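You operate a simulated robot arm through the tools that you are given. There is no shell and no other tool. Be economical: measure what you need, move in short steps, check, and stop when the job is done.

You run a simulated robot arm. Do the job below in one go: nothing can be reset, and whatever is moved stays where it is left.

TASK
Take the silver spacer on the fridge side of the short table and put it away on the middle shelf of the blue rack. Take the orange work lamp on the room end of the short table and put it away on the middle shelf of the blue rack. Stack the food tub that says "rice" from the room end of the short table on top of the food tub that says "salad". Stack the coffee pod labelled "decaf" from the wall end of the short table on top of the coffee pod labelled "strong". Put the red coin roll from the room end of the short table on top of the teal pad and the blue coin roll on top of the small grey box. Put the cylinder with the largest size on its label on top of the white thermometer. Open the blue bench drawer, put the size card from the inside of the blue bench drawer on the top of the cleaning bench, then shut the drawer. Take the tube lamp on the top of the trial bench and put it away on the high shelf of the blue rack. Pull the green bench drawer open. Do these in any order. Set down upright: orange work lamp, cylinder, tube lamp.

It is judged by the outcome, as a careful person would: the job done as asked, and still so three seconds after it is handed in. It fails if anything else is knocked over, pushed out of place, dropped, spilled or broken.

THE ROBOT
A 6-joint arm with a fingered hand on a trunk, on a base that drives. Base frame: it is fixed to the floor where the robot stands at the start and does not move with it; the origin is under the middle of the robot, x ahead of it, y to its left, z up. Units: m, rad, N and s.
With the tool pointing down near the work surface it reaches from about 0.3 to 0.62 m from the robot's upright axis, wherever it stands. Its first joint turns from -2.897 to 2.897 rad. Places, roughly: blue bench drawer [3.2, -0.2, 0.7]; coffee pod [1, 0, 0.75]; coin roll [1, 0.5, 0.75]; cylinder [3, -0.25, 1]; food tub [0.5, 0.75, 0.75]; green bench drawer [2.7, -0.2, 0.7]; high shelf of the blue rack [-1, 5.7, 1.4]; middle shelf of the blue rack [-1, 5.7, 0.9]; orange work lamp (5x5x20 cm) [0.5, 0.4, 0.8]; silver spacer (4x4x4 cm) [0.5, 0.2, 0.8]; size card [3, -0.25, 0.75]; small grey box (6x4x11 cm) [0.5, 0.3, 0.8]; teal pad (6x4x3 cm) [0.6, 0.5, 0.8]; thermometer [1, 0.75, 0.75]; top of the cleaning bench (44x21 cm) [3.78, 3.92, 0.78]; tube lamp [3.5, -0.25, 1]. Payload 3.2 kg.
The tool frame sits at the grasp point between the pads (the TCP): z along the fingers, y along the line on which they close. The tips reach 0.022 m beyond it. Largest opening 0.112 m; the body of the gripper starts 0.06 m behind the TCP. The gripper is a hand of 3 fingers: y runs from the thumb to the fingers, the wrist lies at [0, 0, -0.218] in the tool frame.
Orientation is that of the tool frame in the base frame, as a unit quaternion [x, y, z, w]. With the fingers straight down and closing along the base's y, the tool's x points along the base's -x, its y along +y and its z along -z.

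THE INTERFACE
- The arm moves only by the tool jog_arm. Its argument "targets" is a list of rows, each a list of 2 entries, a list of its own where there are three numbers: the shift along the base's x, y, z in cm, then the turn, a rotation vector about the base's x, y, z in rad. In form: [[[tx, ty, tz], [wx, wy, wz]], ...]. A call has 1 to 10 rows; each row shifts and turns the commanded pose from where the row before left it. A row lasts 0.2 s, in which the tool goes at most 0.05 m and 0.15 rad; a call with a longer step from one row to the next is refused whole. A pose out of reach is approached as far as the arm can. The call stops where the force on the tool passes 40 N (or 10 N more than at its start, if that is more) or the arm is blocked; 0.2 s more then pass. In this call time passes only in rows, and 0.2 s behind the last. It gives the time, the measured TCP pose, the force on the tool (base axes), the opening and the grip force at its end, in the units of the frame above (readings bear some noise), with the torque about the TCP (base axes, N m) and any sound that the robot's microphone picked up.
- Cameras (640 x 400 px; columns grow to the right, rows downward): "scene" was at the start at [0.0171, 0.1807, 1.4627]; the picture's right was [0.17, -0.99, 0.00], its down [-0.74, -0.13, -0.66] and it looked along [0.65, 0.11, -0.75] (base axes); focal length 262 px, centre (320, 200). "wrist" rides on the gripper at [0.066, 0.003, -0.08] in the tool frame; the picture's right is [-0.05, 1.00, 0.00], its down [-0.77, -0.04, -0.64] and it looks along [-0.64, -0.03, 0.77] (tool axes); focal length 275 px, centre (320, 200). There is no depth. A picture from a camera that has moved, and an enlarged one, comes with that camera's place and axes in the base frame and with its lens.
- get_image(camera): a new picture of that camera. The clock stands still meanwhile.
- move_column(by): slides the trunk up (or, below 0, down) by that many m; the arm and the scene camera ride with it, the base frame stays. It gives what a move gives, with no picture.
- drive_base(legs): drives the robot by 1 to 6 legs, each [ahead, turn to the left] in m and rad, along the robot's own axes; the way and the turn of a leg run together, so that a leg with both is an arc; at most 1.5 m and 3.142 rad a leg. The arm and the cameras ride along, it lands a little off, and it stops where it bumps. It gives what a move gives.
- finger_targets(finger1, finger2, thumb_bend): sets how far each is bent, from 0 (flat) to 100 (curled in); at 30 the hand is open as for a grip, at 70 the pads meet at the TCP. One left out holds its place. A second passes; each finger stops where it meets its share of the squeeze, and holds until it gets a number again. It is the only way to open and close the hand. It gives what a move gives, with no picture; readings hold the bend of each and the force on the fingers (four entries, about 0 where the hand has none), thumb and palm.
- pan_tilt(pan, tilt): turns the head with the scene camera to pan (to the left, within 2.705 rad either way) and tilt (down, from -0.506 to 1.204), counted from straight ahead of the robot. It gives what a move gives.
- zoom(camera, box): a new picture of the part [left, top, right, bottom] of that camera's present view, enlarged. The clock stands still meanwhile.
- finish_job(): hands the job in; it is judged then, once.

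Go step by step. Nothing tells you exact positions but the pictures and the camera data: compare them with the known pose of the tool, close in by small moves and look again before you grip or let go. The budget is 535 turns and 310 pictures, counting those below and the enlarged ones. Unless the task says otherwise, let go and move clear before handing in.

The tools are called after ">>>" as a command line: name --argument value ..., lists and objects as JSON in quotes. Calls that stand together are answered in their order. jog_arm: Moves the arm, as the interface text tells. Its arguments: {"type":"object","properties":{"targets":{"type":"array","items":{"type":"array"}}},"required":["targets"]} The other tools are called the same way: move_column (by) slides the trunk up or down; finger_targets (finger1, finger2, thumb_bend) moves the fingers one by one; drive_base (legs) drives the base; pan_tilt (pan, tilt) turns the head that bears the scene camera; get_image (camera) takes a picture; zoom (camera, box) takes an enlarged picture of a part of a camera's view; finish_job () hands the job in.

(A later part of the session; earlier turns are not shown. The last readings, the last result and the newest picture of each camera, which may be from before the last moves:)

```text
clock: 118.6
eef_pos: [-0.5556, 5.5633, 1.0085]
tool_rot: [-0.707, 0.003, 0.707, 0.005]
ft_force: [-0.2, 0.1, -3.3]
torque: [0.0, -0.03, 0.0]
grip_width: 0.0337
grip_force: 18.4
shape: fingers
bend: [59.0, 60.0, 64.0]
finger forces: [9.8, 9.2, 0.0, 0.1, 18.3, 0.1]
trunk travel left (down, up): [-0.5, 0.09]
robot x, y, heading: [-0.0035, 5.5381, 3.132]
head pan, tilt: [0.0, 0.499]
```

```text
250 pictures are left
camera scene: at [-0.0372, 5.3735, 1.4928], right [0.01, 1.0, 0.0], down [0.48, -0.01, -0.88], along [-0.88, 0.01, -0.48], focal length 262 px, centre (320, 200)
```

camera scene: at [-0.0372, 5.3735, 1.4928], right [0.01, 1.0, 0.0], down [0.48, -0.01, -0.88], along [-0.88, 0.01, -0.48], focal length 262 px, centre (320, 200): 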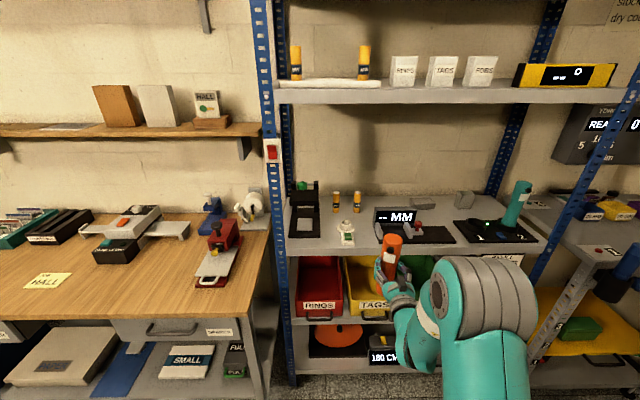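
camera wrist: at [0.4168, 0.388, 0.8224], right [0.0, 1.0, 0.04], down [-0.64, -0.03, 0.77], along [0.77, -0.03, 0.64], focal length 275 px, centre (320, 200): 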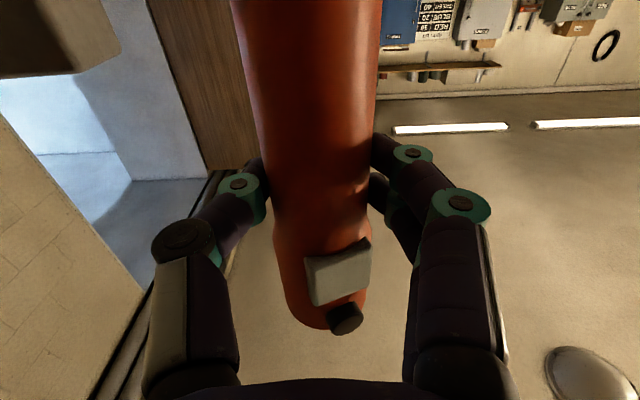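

>>> jog_arm --targets '[[[0, -1.0, 3], [0, 0, 0]], [[0, -0.8, 3], [0, 0, 0]]]'

>>> drive_base --legs '[[0.2, 0]]'

>>> get_image --camera "scene"

>>> get_image --camera "wrist"

```text
clock: 119.2
eef_pos: [-0.5539, 5.5443, 1.0693]
tool_rot: [-0.707, 0.005, 0.707, 0.006]
ft_force: [-0.3, -0.4, -2.2]
torque: [-0.02, -0.02, 0.0]
grip_width: 0.0338
grip_force: 18.3
shape: fingers
bend: [59.0, 60.0, 64.0]
finger forces: [9.8, 9.3, 0.1, 0.1, 18.2, 0.1]
trunk travel left (down, up): [-0.5, 0.09]
robot x, y, heading: [-0.002, 5.5375, 3.128]
head pan, tilt: [0.0, 0.499]
```

```text
clock: 120.8
eef_pos: [-0.7606, 5.5469, 1.0679]
tool_rot: [0.707, -0.004, -0.707, -0.005]
ft_force: [1.1, -1.0, -3.4]
torque: [0.0, 0.01, 0.02]
grip_width: 0.0336
grip_force: 18.6
shape: fingers
bend: [59.0, 60.0, 64.0]
finger forces: [9.7, 9.3, 0.0, 0.0, 18.1, 0.1]
trunk travel left (down, up): [-0.5, 0.09]
robot x, y, heading: [-0.2118, 5.5389, 3.126]
head pan, tilt: [0.0, 0.499]
```

```text
249 pictures are left
camera scene: at [-0.2435, 5.3764, 1.4928], right [0.01, 1.0, 0.0], down [0.48, -0.01, -0.88], along [-0.88, 0.01, -0.48], focal length 262 px, centre (320, 200)
```

scene: 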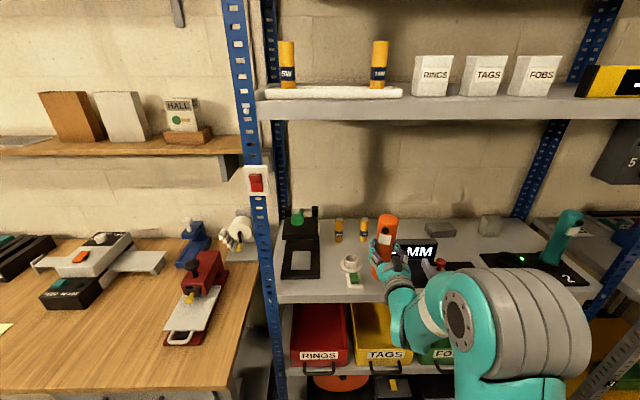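

```text
248 pictures are left
camera wrist: at [-0.6813, 5.543, 1.0016], right [-0.01, -1.0, 0.05], down [0.64, 0.03, 0.77], along [-0.77, 0.04, 0.64], focal length 275 px, centre (320, 200)
```

wrist: 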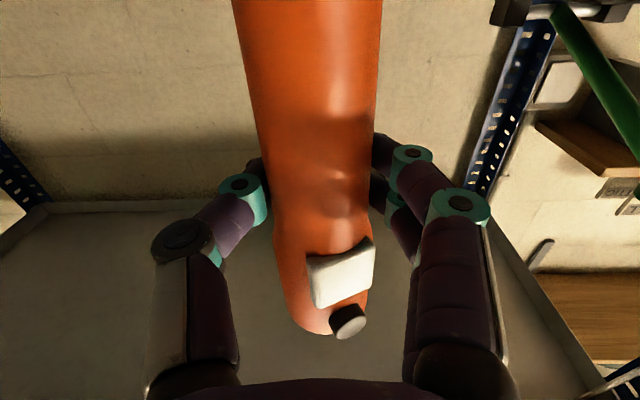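

>>> zoom --camera "scene" --box '[270, 200, 490, 340]'

```text
2.86 times, centred on (380, 270) of scene
camera zoom: at [-0.2435, 5.3764, 1.4928], right [0.01, 1.0, 0.0], down [0.48, -0.01, -0.88], along [-0.88, 0.01, -0.48], focal length 748 px, centre (149, 0)
```

zoom: 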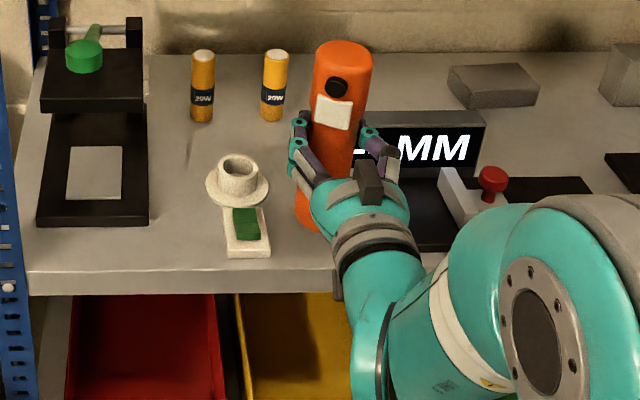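

>>> jog_arm --targets '[[[-2.8, 0.8, 0], [0, 0, 0]], [[-2.8, 0.8, 0], [0, 0, 0]], [[0, 0, -3], [0, 0, 0]], [[0, 0, -2], [0, 0, 0]]]'

>>> zoom --camera "scene" --box '[270, 200, 490, 340]'

```text
clock: 121.8
eef_pos: [-0.8158, 5.5633, 1.0172]
tool_rot: [0.707, -0.004, -0.707, -0.006]
ft_force: [-0.5, -0.5, -2.4]
torque: [-0.01, -0.03, 0.0]
grip_width: 0.034
grip_force: 18.2
shape: fingers
bend: [59.0, 60.0, 64.0]
finger forces: [9.8, 9.3, 0.0, 0.0, 18.3, 0.1]
trunk travel left (down, up): [-0.5, 0.09]
robot x, y, heading: [-0.2095, 5.5381, 3.128]
head pan, tilt: [0.0, 0.499]
```

```text
2.86 times, centred on (380, 270) of scene
camera zoom: at [-0.2432, 5.3764, 1.4928], right [0.01, 1.0, 0.0], down [0.48, -0.01, -0.88], along [-0.88, 0.01, -0.48], focal length 748 px, centre (149, 0)
```

zoom: 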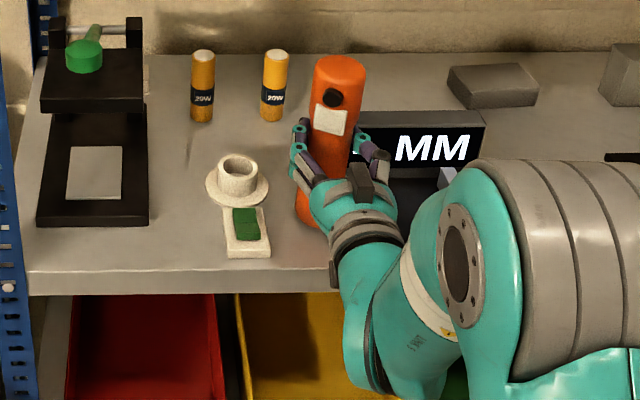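

>>> jog_arm --targets '[[[0, -0.6, -1.5], [0, 0, 0]], [[0, 0, -1], [0, 0, 0]]]'

>>> zoom --camera "scene" --box '[310, 200, 430, 300]'

```text
clock: 122.4
eef_pos: [-0.8161, 5.5577, 0.9979]
tool_rot: [-0.704, 0.003, 0.71, 0.006]
ft_force: [-6.1, 2.8, 27.6]
torque: [0.06, 0.43, 0.0]
grip_width: 0.0342
grip_force: 19.4
shape: fingers
bend: [59.0, 60.0, 64.0]
finger forces: [9.2, 9.3, 0.0, 0.0, 20.0, 0.0]
trunk travel left (down, up): [-0.5, 0.09]
robot x, y, heading: [-0.2149, 5.5426, 3.124]
head pan, tilt: [0.0, 0.499]
```

```text
4.00 times, centred on (370, 250) of scene
camera zoom: at [-0.2408, 5.3766, 1.4935], right [0.01, 1.0, 0.0], down [0.48, -0.01, -0.88], along [-0.88, 0.01, -0.48], focal length 1047 px, centre (120, 0)
```

zoom: 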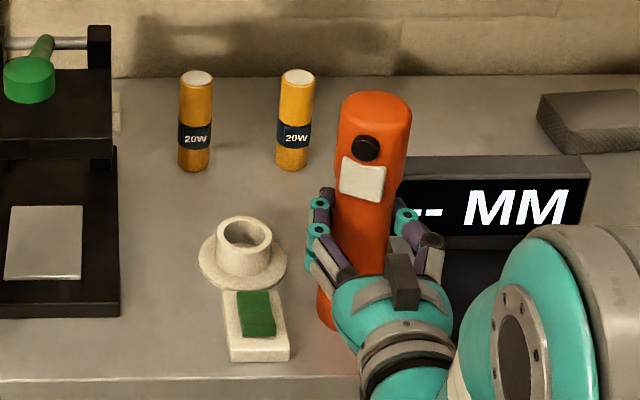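

Contact felt. Ease up slightly and release in stages.

>>> jog_arm --targets '[[[0, 0, 0.3], [0, 0, 0]]]'

>>> finger_targets --finger1 52 --finger2 52 --thumb_bend 52

>>> zoom --camera "scene" --box '[310, 200, 430, 300]'

>>> get_image --camera "wrist"

```text
clock: 122.8
eef_pos: [-0.8155, 5.5564, 0.9983]
tool_rot: [-0.706, 0.004, 0.708, 0.006]
ft_force: [-6.7, 2.9, 23.6]
torque: [0.06, 0.39, -0.04]
grip_width: 0.0343
grip_force: 19.5
shape: fingers
bend: [59.0, 60.0, 64.0]
finger forces: [9.4, 9.2, 0.0, 0.0, 20.0, 0.0]
trunk travel left (down, up): [-0.5, 0.09]
robot x, y, heading: [-0.2094, 5.5426, 3.129]
head pan, tilt: [0.0, 0.499]
```

```text
clock: 123.8
eef_pos: [-0.8156, 5.5576, 0.9964]
tool_rot: [0.707, -0.005, -0.707, -0.006]
ft_force: [0.9, -0.2, -0.4]
torque: [-0.03, 0.03, 0.0]
grip_width: 0.0486
grip_force: 0.0
shape: fingers
bend: [52.0, 52.0, 52.0]
finger forces: [0.0, 0.1, 0.1, 0.0, 0.0, 0.1]
trunk travel left (down, up): [-0.5, 0.09]
robot x, y, heading: [-0.2087, 5.5396, 3.126]
head pan, tilt: [0.0, 0.499]
```

```text
4.00 times, centred on (370, 250) of scene
camera zoom: at [-0.2425, 5.3764, 1.4928], right [0.01, 1.0, 0.0], down [0.48, -0.01, -0.88], along [-0.88, 0.01, -0.48], focal length 1047 px, centre (120, 0)
```

zoom: 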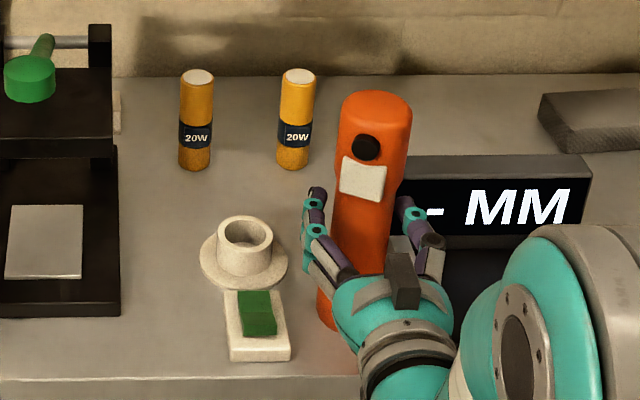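

```text
243 pictures are left
camera wrist: at [-0.7365, 5.553, 0.9298], right [-0.01, -1.0, 0.05], down [0.64, 0.03, 0.77], along [-0.77, 0.04, 0.64], focal length 275 px, centre (320, 200)
```

wrist: 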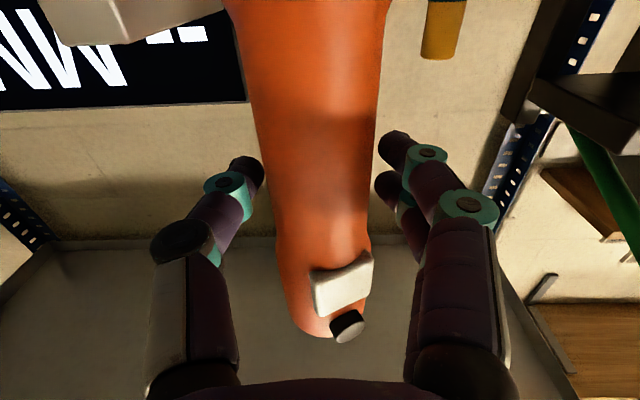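

>>> finger_targets --finger1 40 --finger2 40 --thumb_bend 40

>>> jog_arm --targets '[[[2, 0, 0], [0, 0, 0]], [[4, 0, 0], [0, 0, 0]], [[4, 0, 0], [0, 0, 0]]]'

>>> get_image --camera "scene"

```text
clock: 124.8
eef_pos: [-0.8158, 5.5569, 0.9979]
tool_rot: [-0.707, 0.004, 0.707, 0.006]
ft_force: [0.0, 0.1, -0.3]
torque: [0.02, 0.03, 0.0]
grip_width: 0.0831
grip_force: 0.1
shape: fingers
bend: [40.0, 40.0, 40.0]
finger forces: [0.1, 0.1, 0.1, 0.0, 0.1, 0.0]
trunk travel left (down, up): [-0.5, 0.09]
robot x, y, heading: [-0.2119, 5.5362, 3.127]
head pan, tilt: [0.0, 0.499]
```

```text
clock: 125.6
eef_pos: [-0.7147, 5.5563, 0.9966]
tool_rot: [-0.707, 0.004, 0.708, 0.006]
ft_force: [0.4, -0.4, -0.1]
torque: [0.0, -0.03, -0.01]
grip_width: 0.083
grip_force: 0.0
shape: fingers
bend: [40.0, 40.0, 40.0]
finger forces: [0.1, 0.1, 0.1, 0.0, 0.1, 0.0]
trunk travel left (down, up): [-0.5, 0.09]
robot x, y, heading: [-0.2066, 5.5391, 3.125]
head pan, tilt: [0.0, 0.499]
```

```text
242 pictures are left
camera scene: at [-0.2423, 5.3764, 1.4928], right [0.01, 1.0, 0.0], down [0.48, -0.01, -0.88], along [-0.88, 0.01, -0.48], focal length 262 px, centre (320, 200)
```

scene: 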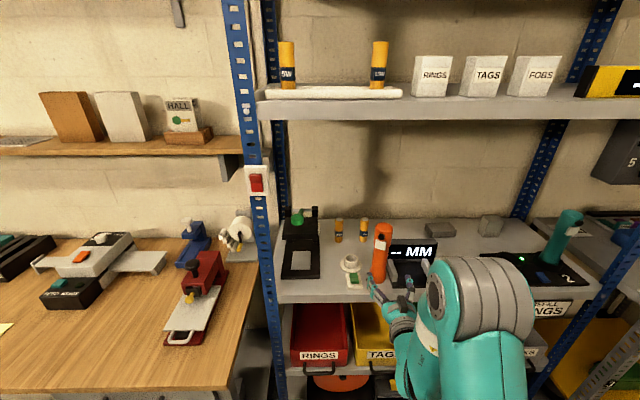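

Lamp stands on the shelf. Back out and return to the short table for the spacer.

>>> drive_base --legs '[[-0.22, 0], [0, -1.56]]'

>>> pan_tilt --pan 2.6 --tilt 0.5

>>> get_image --camera "scene"

```text
clock: 131.2
eef_pos: [0.0337, 6.0418, 0.9982]
tool_rot: [-0.492, 0.508, 0.492, 0.508]
ft_force: [-0.1, 0.6, 0.5]
torque: [-0.01, 0.02, 0.0]
grip_width: 0.0832
grip_force: 0.0
shape: fingers
bend: [40.0, 40.0, 40.0]
finger forces: [0.1, 0.2, 0.0, 0.1, 0.0, 0.0]
trunk travel left (down, up): [-0.5, 0.09]
robot x, y, heading: [0.009, 5.5391, 1.536]
head pan, tilt: [0.0, 0.499]
```

```text
clock: 133.5
eef_pos: [0.0337, 6.0431, 0.9986]
tool_rot: [-0.493, 0.507, 0.493, 0.507]
ft_force: [-0.2, 0.3, 0.9]
torque: [-0.01, 0.02, 0.0]
grip_width: 0.0831
grip_force: 0.0
shape: fingers
bend: [40.0, 40.0, 40.0]
finger forces: [0.0, 0.1, 0.1, 0.1, 0.0, 0.1]
trunk travel left (down, up): [-0.5, 0.09]
robot x, y, heading: [0.0081, 5.5357, 1.535]
head pan, tilt: [2.601, 0.499]
```

```text
241 pictures are left
camera scene: at [-0.2084, 5.4073, 1.4928], right [-0.84, 0.54, 0.0], down [0.26, 0.4, -0.88], along [-0.48, -0.74, -0.48], focal length 262 px, centre (320, 200)
```

scene: 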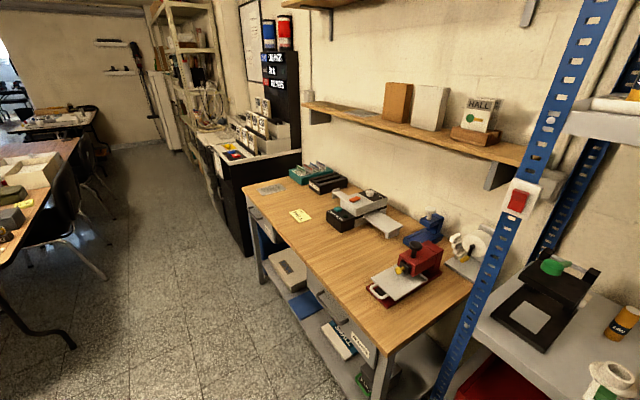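

>>> drive_base --legs '[[0, 0.038], [-1.5, 0], [-1.5, 0]]'

>>> drive_base --legs '[[-1.4, 0], [-0.9, 0]]'

>>> pan_tilt --pan -1.3 --tilt 0.8

>>> get_image --camera "scene"

```text
clock: 148.6
eef_pos: [0.0672, 2.9925, 0.9968]
tool_rot: [0.508, -0.492, -0.507, -0.493]
ft_force: [-0.4, 0.7, -0.2]
torque: [-0.01, -0.03, 0.03]
grip_width: 0.0831
grip_force: 0.1
shape: fingers
bend: [40.0, 40.0, 40.0]
finger forces: [0.0, 0.0, 0.0, 0.0, 0.0, 0.0]
trunk travel left (down, up): [-0.5, 0.09]
robot x, y, heading: [0.0725, 2.488, 1.602]
head pan, tilt: [2.601, 0.499]
```

```text
clock: 160.1
eef_pos: [0.1389, 0.6459, 0.9981]
tool_rot: [0.511, -0.489, -0.51, -0.49]
ft_force: [0.8, -0.8, 0.3]
torque: [0.01, -0.04, -0.02]
grip_width: 0.0832
grip_force: 0.1
shape: fingers
bend: [40.0, 40.0, 40.0]
finger forces: [0.1, 0.0, 0.0, 0.0, 0.0, 0.0]
trunk travel left (down, up): [-0.5, 0.09]
robot x, y, heading: [0.1509, 0.142, 1.612]
head pan, tilt: [2.601, 0.499]
```

```text
clock: 163.3
eef_pos: [0.1384, 0.6461, 0.9977]
tool_rot: [0.511, -0.488, -0.51, -0.49]
ft_force: [0.0, 0.5, -0.5]
torque: [0.0, -0.01, -0.01]
grip_width: 0.083
grip_force: 0.0
shape: fingers
bend: [40.0, 40.0, 40.0]
finger forces: [0.0, 0.0, 0.1, 0.1, 0.0, 0.1]
trunk travel left (down, up): [-0.5, 0.09]
robot x, y, heading: [0.1485, 0.1393, 1.614]
head pan, tilt: [-1.3, 0.799]
```

```text
240 pictures are left
camera scene: at [0.0652, 0.0998, 1.4669], right [0.31, -0.95, 0.0], down [-0.68, -0.22, -0.7], along [0.66, 0.22, -0.72], focal length 262 px, centre (320, 200)
```

scene: 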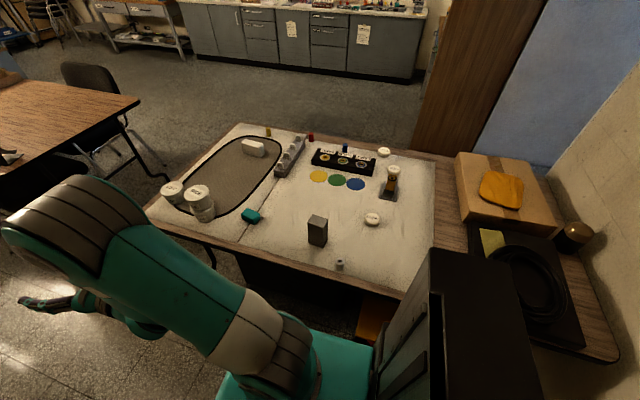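

>>> drive_base --legs '[[-0.13, -0.04]]'

```text
clock: 164.6
eef_pos: [0.1608, 0.5145, 0.9979]
tool_rot: [0.503, -0.497, -0.502, -0.498]
ft_force: [-0.8, 0.3, 0.0]
torque: [0.0, 0.0, -0.02]
grip_width: 0.0833
grip_force: 0.1
shape: fingers
bend: [40.0, 40.0, 40.0]
finger forces: [0.1, 0.1, 0.1, 0.1, 0.0, 0.0]
trunk travel left (down, up): [-0.5, 0.09]
robot x, y, heading: [0.155, 0.0097, 1.582]
head pan, tilt: [-1.3, 0.799]
```

>>> jog_arm --targets '[[[0, -0.5, 0], [-0.14, 0, 0]], [[0, -0.5, 0], [-0.14, 0, 0]], [[0, -0.5, 0], [-0.14, 0, 0]], [[0, -0.5, 0], [-0.14, 0, 0]], [[0, -0.5, 0], [-0.14, 0, 0]], [[0, -0.5, 0], [-0.14, 0, 0]], [[0, -0.5, 0], [-0.14, 0, 0]], [[0, -0.5, 0], [-0.14, 0, 0]], [[0, -0.5, 0], [-0.14, 0, 0]], [[0, -0.5, 0], [-0.14, 0, 0]]]'

>>> jog_arm --targets '[[[2, -1, 0], [-0.14, 0, 0]], [[4, -1.5, 0], [-0.03, 0, -0.1]], [[4, -2.0, 0], [0, 0, -0.14]], [[4, -2.5, 0], [0, 0, -0.14]], [[4, -2.5, 0], [0, 0, -0.14]], [[3.5, -3, 0], [0, 0, -0.14]], [[3, -3, 0], [0, 0, -0.14]], [[3, -3.5, 0], [0, 0, -0.14]], [[2, -3.5, 0], [0, 0, -0.14]]]'

>>> get_image --camera "wrist"

```text
clock: 166.8
eef_pos: [0.1643, 0.4682, 0.9974]
tool_rot: [0.702, -0.701, -0.084, -0.092]
ft_force: [0.2, 0.2, 0.9]
torque: [0.0, -0.03, -0.02]
grip_width: 0.0836
grip_force: 0.0
shape: fingers
bend: [40.0, 40.0, 40.0]
finger forces: [0.0, 0.0, 0.0, 0.0, 0.0, 0.0]
out of reach, approached as far as the arm can: row 6
trunk travel left (down, up): [-0.5, 0.09]
robot x, y, heading: [0.1596, 0.011, 1.58]
head pan, tilt: [-1.3, 0.799]
```

```text
clock: 168.8
eef_pos: [0.4607, 0.2421, 0.9997]
tool_rot: [-0.242, 0.969, 0.003, 0.042]
ft_force: [0.5, -0.3, -0.2]
torque: [-0.01, 0.01, 0.01]
grip_width: 0.0831
grip_force: 0.1
shape: fingers
bend: [40.0, 40.0, 40.0]
finger forces: [0.0, 0.0, 0.0, 0.0, 0.0, 0.0]
trunk travel left (down, up): [-0.5, 0.09]
robot x, y, heading: [0.1525, 0.0098, 1.575]
head pan, tilt: [-1.3, 0.799]
```

```text
239 pictures are left
camera wrist: at [0.3945, 0.212, 1.0726], right [-0.43, 0.9, -0.01], down [0.64, 0.31, 0.7], along [0.63, 0.29, -0.72], focal length 275 px, centre (320, 200)
```

wrist: 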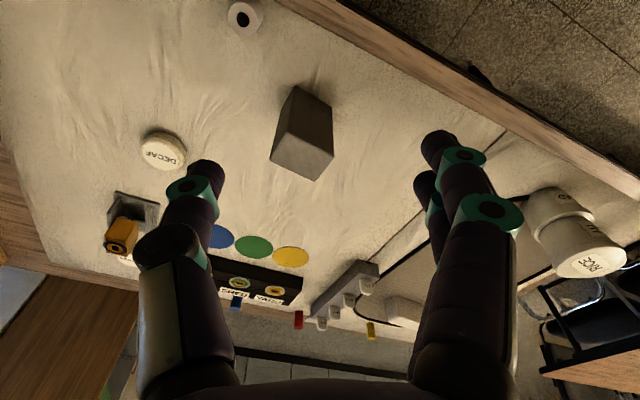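

>>> jog_arm --targets '[[[0.5, -3.5, -1], [-0.013, 0.04, 0]], [[0.9, -3.6, -2], [-0.013, 0.04, 0]], [[0, 0, -4], [0, 0, 0]], [[0, 0, -3], [0, 0, 0]]]'

>>> get_image --camera "wrist"

```text
clock: 169.8
eef_pos: [0.4729, 0.1714, 0.8973]
tool_rot: [-0.244, 0.97, 0.0, 0.0]
ft_force: [0.7, -0.1, 0.0]
torque: [-0.01, -0.03, 0.01]
grip_width: 0.0833
grip_force: 0.0
shape: fingers
bend: [40.0, 40.0, 40.0]
finger forces: [0.0, 0.0, 0.0, 0.0, 0.1, 0.0]
trunk travel left (down, up): [-0.5, 0.09]
robot x, y, heading: [0.1533, 0.0099, 1.576]
head pan, tilt: [-1.3, 0.799]
```

```text
238 pictures are left
camera wrist: at [0.4124, 0.1437, 0.9776], right [-0.43, 0.9, 0.0], down [0.7, 0.33, 0.64], along [0.57, 0.27, -0.77], focal length 275 px, centre (320, 200)
```

wrist: 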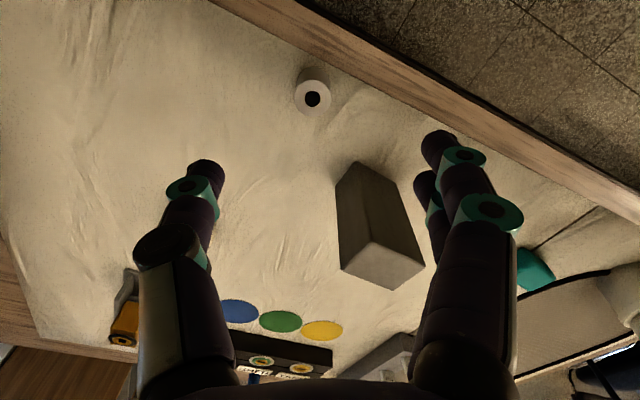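

>>> jog_arm --targets '[[[0.2, -0.3, -4], [0, 0, 0]], [[0, 0, -4], [0, 0, 0]], [[0, 0, -3.4], [0, 0, 0]]]'

>>> get_image --camera "wrist"

```text
clock: 170.6
eef_pos: [0.476, 0.1692, 0.7831]
tool_rot: [-0.243, 0.97, 0.001, 0.0]
ft_force: [0.2, -0.6, -0.8]
torque: [-0.01, 0.01, 0.0]
grip_width: 0.0834
grip_force: 0.0
shape: fingers
bend: [40.0, 40.0, 40.0]
finger forces: [0.0, 0.0, 0.1, 0.0, 0.0, 0.0]
trunk travel left (down, up): [-0.5, 0.09]
robot x, y, heading: [0.1558, 0.0077, 1.581]
head pan, tilt: [-1.3, 0.799]
```

```text
237 pictures are left
camera wrist: at [0.415, 0.1408, 0.8625], right [-0.43, 0.9, 0.0], down [0.7, 0.33, 0.64], along [0.57, 0.27, -0.77], focal length 275 px, centre (320, 200)
```

wrist: 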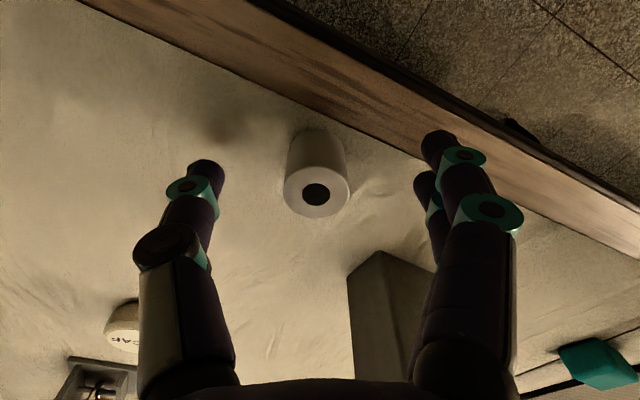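

>>> jog_arm --targets '[[[0, 0, -1.3], [0, 0, 0]]]'

>>> finger_targets --finger1 75 --finger2 75 --thumb_bend 75

>>> get_image --camera "wrist"

```text
clock: 171.0
eef_pos: [0.4761, 0.1706, 0.7687]
tool_rot: [-0.244, 0.97, 0.001, 0.0]
ft_force: [0.9, -0.5, -0.1]
torque: [0.01, 0.02, -0.03]
grip_width: 0.0834
grip_force: 0.1
shape: fingers
bend: [40.0, 40.0, 40.0]
finger forces: [0.0, 0.1, 0.0, 0.1, 0.0, 0.1]
trunk travel left (down, up): [-0.5, 0.09]
robot x, y, heading: [0.1533, 0.0075, 1.58]
head pan, tilt: [-1.3, 0.799]
```

```text
clock: 172.0
eef_pos: [0.475, 0.1704, 0.7698]
tool_rot: [-0.244, 0.97, 0.001, 0.0]
ft_force: [-0.5, -0.6, 0.2]
torque: [0.01, 0.01, 0.04]
grip_width: 0.0198
grip_force: 16.0
shape: fingers
bend: [71.0, 65.0, 65.0]
finger forces: [6.6, 9.5, 0.0, 0.0, 16.1, 0.0]
trunk travel left (down, up): [-0.5, 0.09]
robot x, y, heading: [0.1542, 0.0115, 1.579]
head pan, tilt: [-1.3, 0.799]
```

```text
236 pictures are left
camera wrist: at [0.4149, 0.1405, 0.8497], right [-0.43, 0.9, 0.0], down [0.7, 0.33, 0.64], along [0.57, 0.27, -0.77], focal length 275 px, centre (320, 200)
```

wrist: 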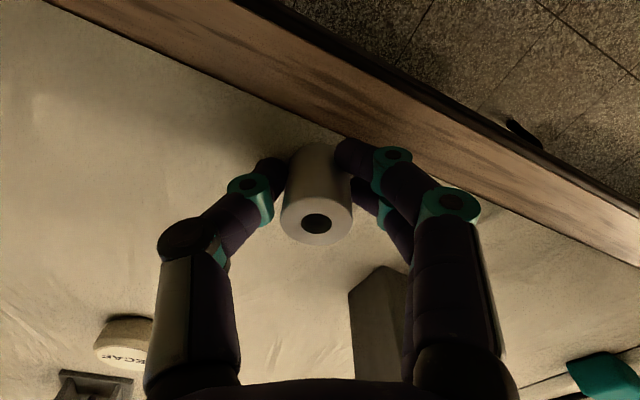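

Spacer gripped. Lift and swing to the front, then drive to the rack.

>>> jog_arm --targets '[[[0, 0, 4], [0, 0, 0]], [[0, 0, 4.5], [0, 0, 0]], [[0, 0, 4.5], [0, 0, 0]], [[0, 0, 4.5], [0, 0, 0]], [[0, 0, 4.5], [0, 0, 0]], [[-2, 4, 0], [0, 0, 0.14]], [[-3, 3.7, 0], [0, 0, 0.14]], [[-3.5, 3.4, 0], [0, 0, 0.14]]]'

>>> jog_arm --targets '[[[-3.5, 3.4, 0], [0, 0, 0.14]], [[-3.5, 3.4, 0], [0, 0, 0.14]], [[-4, 2.8, 0], [0, 0, 0.14]], [[-4, 2.8, 0], [0, 0, 0.14]], [[-4, 2.3, 0], [0, 0, 0.1]], [[-4, 2, 0], [0, 0, 0]]]'

>>> get_image --camera "wrist"

```text
clock: 173.8
eef_pos: [0.3896, 0.2823, 0.992]
tool_rot: [-0.442, 0.897, 0.0, 0.0]
ft_force: [1.2, -0.3, -0.8]
torque: [-0.02, 0.01, 0.03]
grip_width: 0.019
grip_force: 16.5
shape: fingers
bend: [71.0, 66.0, 65.0]
finger forces: [7.4, 9.6, 0.0, 0.0, 15.3, 0.1]
trunk travel left (down, up): [-0.5, 0.09]
robot x, y, heading: [0.1544, 0.0092, 1.576]
head pan, tilt: [-1.3, 0.799]
```

```text
clock: 175.2
eef_pos: [0.1603, 0.4491, 0.9897]
tool_rot: [-0.706, 0.708, -0.001, 0.0]
ft_force: [-0.3, 0.4, -0.2]
torque: [0.01, 0.0, 0.01]
grip_width: 0.0188
grip_force: 16.2
shape: fingers
bend: [72.0, 66.0, 65.0]
finger forces: [6.8, 9.8, 0.0, 0.0, 15.1, 0.0]
trunk travel left (down, up): [-0.5, 0.09]
robot x, y, heading: [0.1522, 0.0115, 1.578]
head pan, tilt: [-1.3, 0.799]
```

```text
235 pictures are left
camera wrist: at [0.1571, 0.3824, 1.0696], right [-1.0, 0.04, 0.0], down [0.03, 0.77, 0.64], along [0.03, 0.64, -0.77], focal length 275 px, centre (320, 200)
```

wrist: 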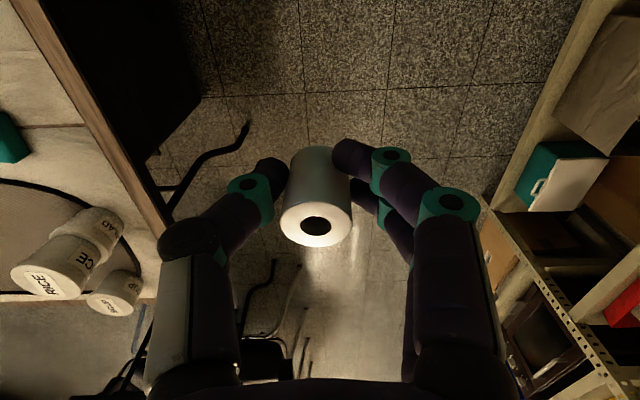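

>>> drive_base --legs '[[0, 0.085], [1.5, 0], [0, -0.09], [1.5, 0], [1.5, 0]]'

```text
clock: 197.6
eef_pos: [0.1153, 4.9235, 0.99]
tool_rot: [-0.698, 0.716, 0.0, 0.0]
ft_force: [0.2, 0.2, -0.4]
torque: [0.01, 0.0, -0.01]
grip_width: 0.0185
grip_force: 16.0
shape: fingers
bend: [72.0, 66.0, 65.0]
finger forces: [6.8, 9.9, 0.1, 0.0, 15.1, 0.0]
trunk travel left (down, up): [-0.5, 0.09]
robot x, y, heading: [0.0969, 4.4837, 1.55]
head pan, tilt: [-1.3, 0.799]
```

>>> drive_base --legs '[[0.92, 0], [0, 1.592], [0.25, 0]]'

>>> pan_tilt --pan 0.05 --tilt 0.5

>>> get_image --camera "scene"

```text
clock: 207.7
eef_pos: [-0.5719, 5.4296, 0.9897]
tool_rot: [1.0, -0.009, 0.0, -0.001]
ft_force: [-0.9, -0.2, 0.3]
torque: [-0.02, -0.01, -0.03]
grip_width: 0.0184
grip_force: 15.0
shape: fingers
bend: [72.0, 66.0, 65.0]
finger forces: [5.9, 9.9, 0.1, 0.0, 14.9, 0.0]
trunk travel left (down, up): [-0.5, 0.09]
robot x, y, heading: [-0.1384, 5.4131, 3.133]
head pan, tilt: [-1.3, 0.799]
```

```text
clock: 209.2
eef_pos: [-0.5715, 5.429, 0.9899]
tool_rot: [1.0, -0.01, 0.0, 0.0]
ft_force: [0.3, 0.6, 0.2]
torque: [0.03, -0.01, 0.02]
grip_width: 0.0184
grip_force: 15.1
shape: fingers
bend: [72.0, 66.0, 65.0]
finger forces: [6.0, 10.1, 0.0, 0.0, 15.0, 0.0]
trunk travel left (down, up): [-0.5, 0.09]
robot x, y, heading: [-0.1329, 5.4165, 3.123]
head pan, tilt: [0.051, 0.499]
```

```text
234 pictures are left
camera scene: at [-0.1651, 5.2448, 1.4928], right [-0.04, 1.0, 0.0], down [0.48, 0.02, -0.88], along [-0.88, -0.03, -0.48], focal length 262 px, centre (320, 200)
```

scene: 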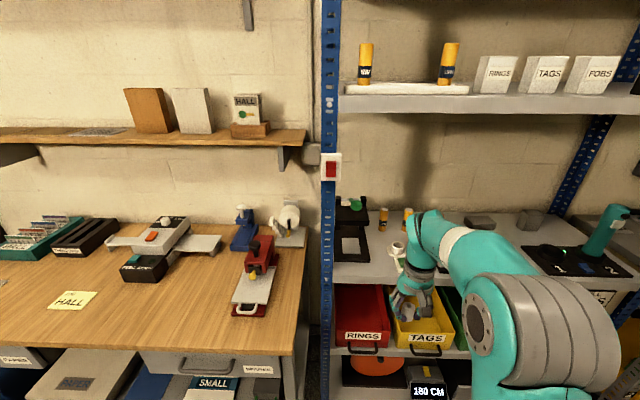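

>>> drive_base --legs '[[0.17, 0]]'

>>> get_image --camera "wrist"

>>> get_image --camera "scene"

```text
clock: 210.7
eef_pos: [-0.7416, 5.4312, 0.9894]
tool_rot: [1.0, -0.009, 0.0, -0.001]
ft_force: [-0.1, -0.4, -0.8]
torque: [-0.01, -0.02, -0.01]
grip_width: 0.0187
grip_force: 15.7
shape: fingers
bend: [72.0, 66.0, 65.0]
finger forces: [5.9, 10.0, 0.0, 0.0, 14.9, 0.1]
trunk travel left (down, up): [-0.5, 0.09]
robot x, y, heading: [-0.3057, 5.4157, 3.132]
head pan, tilt: [0.051, 0.499]
```

```text
233 pictures are left
camera wrist: at [-0.6762, 5.4258, 1.0693], right [-0.06, -1.0, 0.0], down [-0.77, 0.05, 0.64], along [-0.63, 0.04, -0.77], focal length 275 px, centre (320, 200)
```

wrist: 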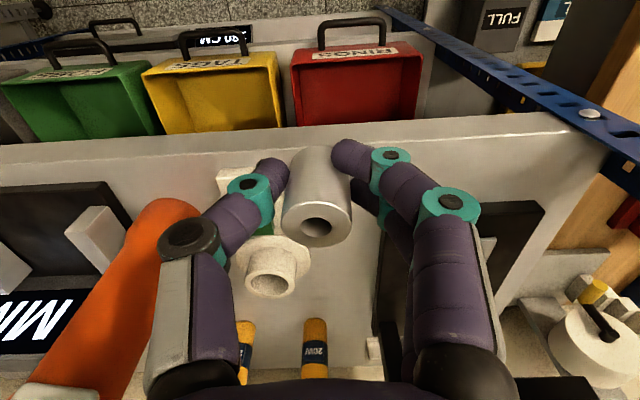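

```text
232 pictures are left
camera scene: at [-0.3357, 5.2467, 1.4928], right [-0.04, 1.0, 0.0], down [0.48, 0.02, -0.88], along [-0.88, -0.03, -0.48], focal length 262 px, centre (320, 200)
```

scene: 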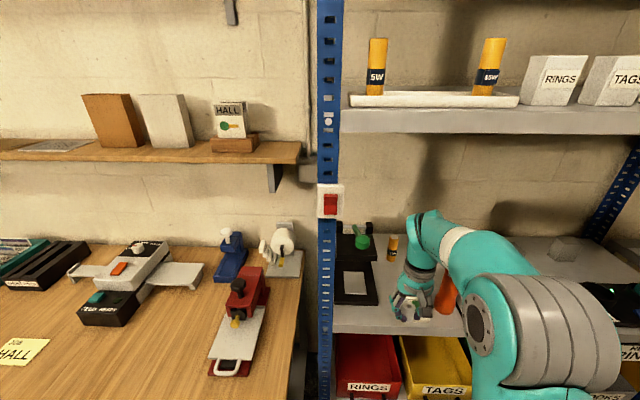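

>>> jog_arm --targets '[[[-3.2, -0.5, 0], [0, 0, 0]], [[-3.2, -0.4, 0], [0, 0, 0]], [[-3, -0.2, -1], [0, 0, 0]], [[0, 0, -2], [0, 0, 0]]]'

>>> get_image --camera "wrist"

>>> zoom --camera "scene" --box '[320, 190, 500, 350]'

```text
clock: 211.7
eef_pos: [-0.8366, 5.4188, 0.9585]
tool_rot: [1.0, -0.009, 0.0, 0.0]
ft_force: [-1.1, 0.5, -0.9]
torque: [-0.01, 0.0, -0.01]
grip_width: 0.0185
grip_force: 15.1
shape: fingers
bend: [72.0, 66.0, 65.0]
finger forces: [6.1, 9.9, 0.0, 0.1, 15.0, 0.0]
trunk travel left (down, up): [-0.5, 0.09]
robot x, y, heading: [-0.3027, 5.4148, 3.13]
head pan, tilt: [0.051, 0.499]
```

```text
231 pictures are left
camera wrist: at [-0.7703, 5.4153, 1.0395], right [-0.06, -1.0, 0.0], down [-0.77, 0.05, 0.64], along [-0.63, 0.04, -0.77], focal length 275 px, centre (320, 200)
```

wrist: 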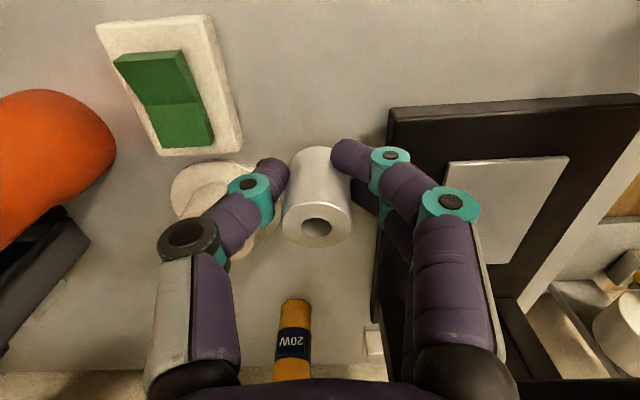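

```text
2.50 times, centred on (410, 270) of scene
camera zoom: at [-0.3351, 5.2467, 1.4928], right [-0.04, 1.0, 0.0], down [0.48, 0.02, -0.88], along [-0.88, -0.03, -0.48], focal length 654 px, centre (95, 25)
```

zoom: 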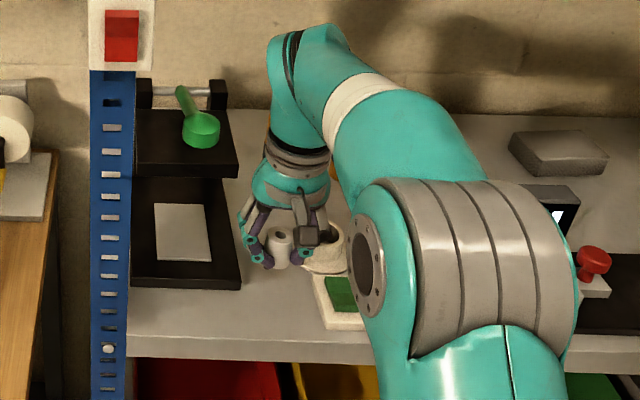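

>>> jog_arm --targets '[[[0.8, 0.7, -1.5], [0, 0, 0]], [[0, 0, -1.3], [0, 0, 0]], [[0, 0, -0.5], [0, 0, 0]]]'

```text
clock: 212.5
eef_pos: [-0.827, 5.4271, 0.9278]
tool_rot: [1.0, -0.009, 0.0, 0.001]
ft_force: [0.9, 0.1, 3.6]
torque: [0.09, 0.02, -0.04]
grip_width: 0.018
grip_force: 17.0
shape: fingers
bend: [72.0, 66.0, 65.0]
finger forces: [7.0, 10.8, 0.0, 0.1, 16.3, 0.1]
trunk travel left (down, up): [-0.5, 0.09]
robot x, y, heading: [-0.3039, 5.4146, 3.131]
head pan, tilt: [0.051, 0.499]
```

>>> jog_arm --targets '[[[0, 0, -0.15], [0, 0, 0]]]'

>>> finger_targets --finger1 62 --finger2 57 --thumb_bend 57

>>> get_image --camera "wrist"

```text
clock: 212.9
eef_pos: [-0.8265, 5.4273, 0.9255]
tool_rot: [1.0, -0.009, 0.0, -0.001]
ft_force: [0.1, -0.1, 9.0]
torque: [0.03, 0.07, -0.01]
grip_width: 0.0177
grip_force: 17.9
shape: fingers
bend: [72.0, 67.0, 66.0]
finger forces: [7.5, 11.4, 0.0, 0.0, 16.8, 0.1]
trunk travel left (down, up): [-0.5, 0.09]
robot x, y, heading: [-0.3032, 5.4133, 3.128]
head pan, tilt: [0.051, 0.499]
```

```text
clock: 213.9
eef_pos: [-0.827, 5.4262, 0.9277]
tool_rot: [1.0, -0.009, -0.002, 0.0]
ft_force: [-2.9, -1.4, 21.5]
torque: [0.19, 0.1, -0.01]
grip_width: 0.0247
grip_force: 10.7
shape: fingers
bend: [62.0, 59.0, 59.0]
finger forces: [0.0, 7.0, 0.0, 0.0, 14.8, 0.0]
trunk travel left (down, up): [-0.5, 0.09]
robot x, y, heading: [-0.3049, 5.4143, 3.132]
head pan, tilt: [0.051, 0.499]
```

```text
229 pictures are left
camera wrist: at [-0.7609, 5.4219, 1.0064], right [-0.06, -1.0, 0.0], down [-0.77, 0.05, 0.64], along [-0.64, 0.04, -0.77], focal length 275 px, centre (320, 200)
```

wrist: 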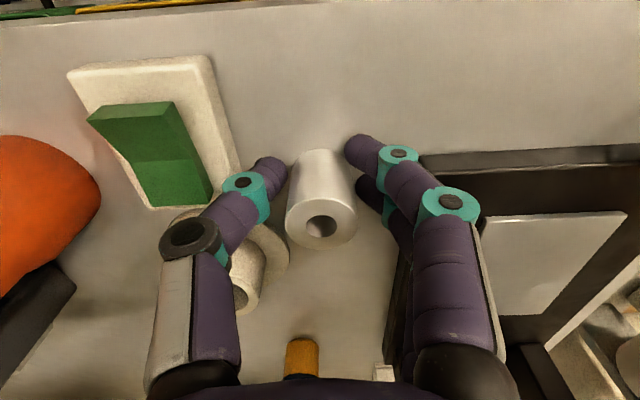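

Fingertips press the shelf as they straighten; raise a little, then open more.

>>> jog_arm --targets '[[[0, 0, 0.4], [0, 0, 0]]]'

>>> finger_targets --finger1 56 --finger2 54 --thumb_bend 54

>>> get_image --camera "wrist"

```text
clock: 214.3
eef_pos: [-0.8273, 5.4269, 0.9276]
tool_rot: [1.0, -0.009, 0.002, 0.001]
ft_force: [0.7, -0.4, 0.0]
torque: [-0.01, -0.01, 0.01]
grip_width: 0.0287
grip_force: 0.5
shape: fingers
bend: [62.0, 56.0, 56.0]
finger forces: [0.0, 0.1, 0.0, 0.0, 0.6, 0.1]
trunk travel left (down, up): [-0.5, 0.09]
robot x, y, heading: [-0.2993, 5.4173, 3.128]
head pan, tilt: [0.051, 0.499]
```

```text
clock: 215.3
eef_pos: [-0.8285, 5.4264, 0.9284]
tool_rot: [1.0, -0.009, 0.0, 0.0]
ft_force: [0.3, -2.2, 0.6]
torque: [-0.02, 0.02, -0.01]
grip_width: 0.0376
grip_force: 1.3
shape: fingers
bend: [56.0, 54.0, 55.0]
finger forces: [0.0, 0.0, 0.0, 0.1, 1.7, 0.0]
trunk travel left (down, up): [-0.5, 0.09]
robot x, y, heading: [-0.3042, 5.4178, 3.133]
head pan, tilt: [0.051, 0.499]
```

```text
228 pictures are left
camera wrist: at [-0.7621, 5.422, 1.0092], right [-0.06, -1.0, 0.0], down [-0.77, 0.05, 0.64], along [-0.63, 0.04, -0.77], focal length 275 px, centre (320, 200)
```

wrist: 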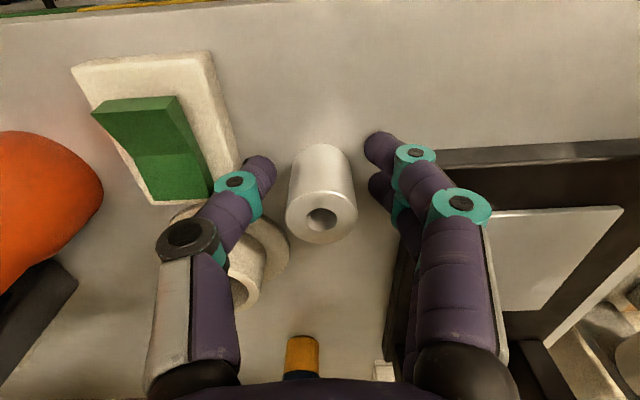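

Spacer stands free. Lift straight up and back out.

>>> jog_arm --targets '[[[0, -0.2, 1], [0, 0, 0]], [[0, 0, 3], [0, 0, 0]], [[0, 0, 4], [0, 0, 0]]]'

>>> get_image --camera "wrist"

>>> drive_base --legs '[[-0.3, 0]]'

>>> get_image --camera "scene"

```text
clock: 216.1
eef_pos: [-0.8289, 5.4219, 1.0116]
tool_rot: [1.0, -0.009, -0.001, 0.001]
ft_force: [0.2, -0.5, -0.8]
torque: [-0.01, 0.01, 0.0]
grip_width: 0.0403
grip_force: 0.0
shape: fingers
bend: [56.0, 54.0, 54.0]
finger forces: [0.0, 0.0, 0.0, 0.0, 0.0, 0.0]
trunk travel left (down, up): [-0.5, 0.09]
robot x, y, heading: [-0.3025, 5.4188, 3.131]
head pan, tilt: [0.051, 0.499]
```

```text
227 pictures are left
camera wrist: at [-0.7627, 5.4177, 1.0919], right [-0.06, -1.0, 0.0], down [-0.77, 0.05, 0.64], along [-0.63, 0.04, -0.77], focal length 275 px, centre (320, 200)
```

wrist: 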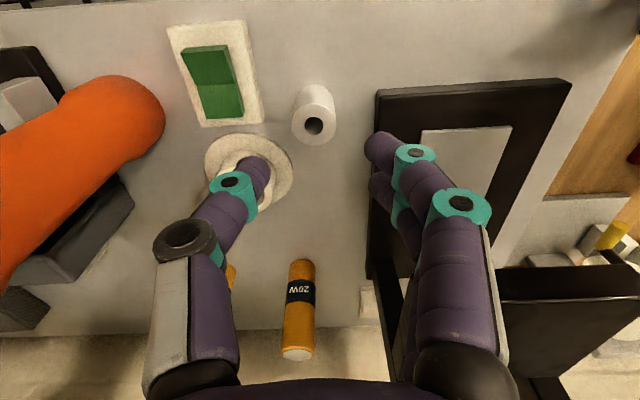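

```text
clock: 218.1
eef_pos: [-0.5268, 5.4182, 1.0111]
tool_rot: [1.0, -0.008, 0.001, 0.0]
ft_force: [0.0, 0.0, 1.1]
torque: [0.0, 0.01, 0.03]
grip_width: 0.0403
grip_force: 0.1
shape: fingers
bend: [56.0, 54.0, 54.0]
finger forces: [0.1, 0.0, 0.0, 0.1, 0.0, 0.1]
trunk travel left (down, up): [-0.5, 0.09]
robot x, y, heading: [-0.0033, 5.4117, 3.131]
head pan, tilt: [0.051, 0.499]
```

```text
226 pictures are left
camera scene: at [-0.0333, 5.2436, 1.4928], right [-0.04, 1.0, 0.0], down [0.48, 0.02, -0.88], along [-0.88, -0.04, -0.48], focal length 262 px, centre (320, 200)
```

scene: 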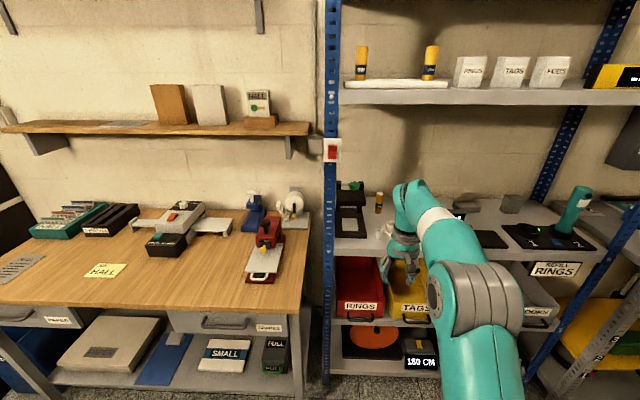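

>>> drive_base --legs '[[0, -1.534], [-1.5, 0], [-1.5, 0], [-1.2, 0]]'

```text
clock: 234.1
eef_pos: [0.0919, 3.3365, 1.0103]
tool_rot: [0.723, -0.691, 0.001, 0.0]
ft_force: [-0.9, -1.6, 0.5]
torque: [0.1, 0.03, -0.02]
grip_width: 0.0404
grip_force: 0.0
shape: fingers
bend: [56.0, 54.0, 54.0]
finger forces: [0.0, 0.0, 0.1, 0.1, 0.0, 0.1]
trunk travel left (down, up): [-0.5, 0.09]
robot x, y, heading: [0.1178, 2.812, 1.615]
head pan, tilt: [0.051, 0.499]
stopped in leg 3: the robot was blocked; the commanded pose is now the measured one
```

Something blocked the robot; look at the right rear.

>>> pan_tilt --pan -2.4 --tilt 0.8

>>> get_image --camera "scene"

>>> pan_tilt --pan 2.6 --tilt 0.8

>>> get_image --camera "scene"

```text
clock: 236.3
eef_pos: [0.0915, 3.3427, 1.0054]
tool_rot: [0.724, -0.69, 0.004, 0.003]
ft_force: [0.5, -0.3, -0.4]
torque: [-0.01, 0.01, -0.02]
grip_width: 0.04
grip_force: 0.1
shape: fingers
bend: [56.0, 54.0, 54.0]
finger forces: [0.1, 0.0, 0.0, 0.0, 0.1, 0.1]
trunk travel left (down, up): [-0.5, 0.09]
robot x, y, heading: [0.1203, 2.8092, 1.622]
head pan, tilt: [-2.4, 0.799]
```

```text
225 pictures are left
camera scene: at [0.0137, 2.6873, 1.4669], right [-0.7, -0.71, 0.0], down [-0.51, 0.5, -0.7], along [0.5, -0.49, -0.72], focal length 262 px, centre (320, 200)
```

scene: 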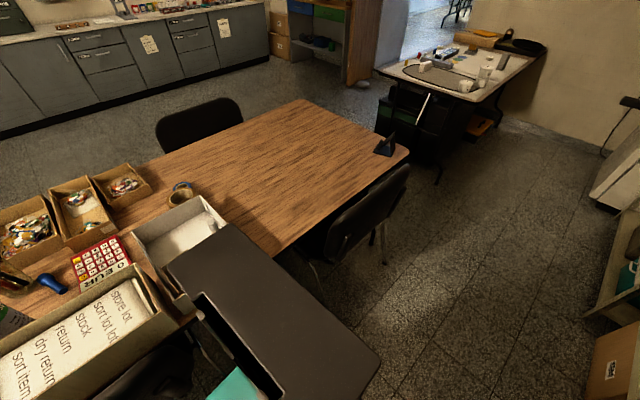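

```text
clock: 240.2
eef_pos: [0.0913, 3.3421, 1.0052]
tool_rot: [0.724, -0.69, 0.003, 0.003]
ft_force: [0.5, 0.1, -0.8]
torque: [-0.02, 0.0, 0.03]
grip_width: 0.0402
grip_force: 0.1
shape: fingers
bend: [56.0, 54.0, 54.0]
finger forces: [0.1, 0.0, 0.0, 0.0, 0.0, 0.1]
trunk travel left (down, up): [-0.5, 0.09]
robot x, y, heading: [0.1215, 2.8075, 1.624]
head pan, tilt: [2.601, 0.799]
```

```text
224 pictures are left
camera scene: at [-0.0817, 2.6725, 1.4669], right [-0.88, 0.47, 0.0], down [0.34, 0.63, -0.7], along [-0.33, -0.62, -0.72], focal length 262 px, centre (320, 200)
```

scene: 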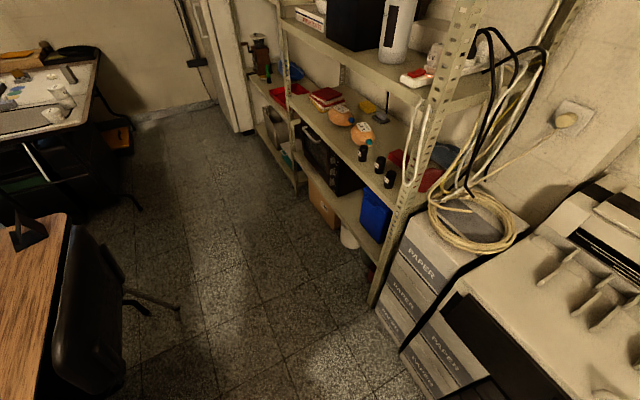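

It's a chair at the wooden table beside my right rear. I pull forward, shift left and reverse along the aisle's middle.

>>> drive_base --legs '[[0.3, 0], [0, -0.27], [-0.8, 0], [0, 0.22]]'

>>> pan_tilt --pan -1.7 --tilt 0.9

>>> get_image --camera "scene"

```text
clock: 247.9
eef_pos: [-0.0642, 2.866, 1.0054]
tool_rot: [-0.703, 0.711, -0.003, -0.004]
ft_force: [0.3, 0.1, -0.2]
torque: [0.02, 0.01, -0.02]
grip_width: 0.0403
grip_force: 0.0
shape: fingers
bend: [56.0, 54.0, 54.0]
finger forces: [0.0, 0.0, 0.0, 0.0, 0.0, 0.0]
trunk travel left (down, up): [-0.5, 0.09]
robot x, y, heading: [-0.0694, 2.3367, 1.564]
head pan, tilt: [2.601, 0.799]
```

```text
clock: 251.3
eef_pos: [-0.0656, 2.8674, 1.0069]
tool_rot: [-0.702, 0.712, -0.003, -0.003]
ft_force: [-0.5, 0.0, 0.3]
torque: [0.0, 0.02, -0.03]
grip_width: 0.0403
grip_force: 0.0
shape: fingers
bend: [56.0, 54.0, 54.0]
finger forces: [0.0, 0.1, 0.1, 0.1, 0.0, 0.0]
trunk travel left (down, up): [-0.5, 0.09]
robot x, y, heading: [-0.0727, 2.336, 1.566]
head pan, tilt: [-1.7, 0.901]
```

```text
223 pictures are left
camera scene: at [-0.1609, 2.2674, 1.459], right [-0.14, -0.99, 0.0], down [-0.78, 0.11, -0.62], along [0.62, -0.08, -0.78], focal length 262 px, centre (320, 200)
```

scene: 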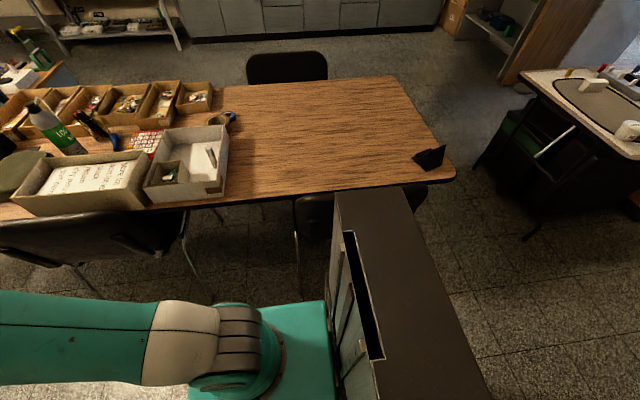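

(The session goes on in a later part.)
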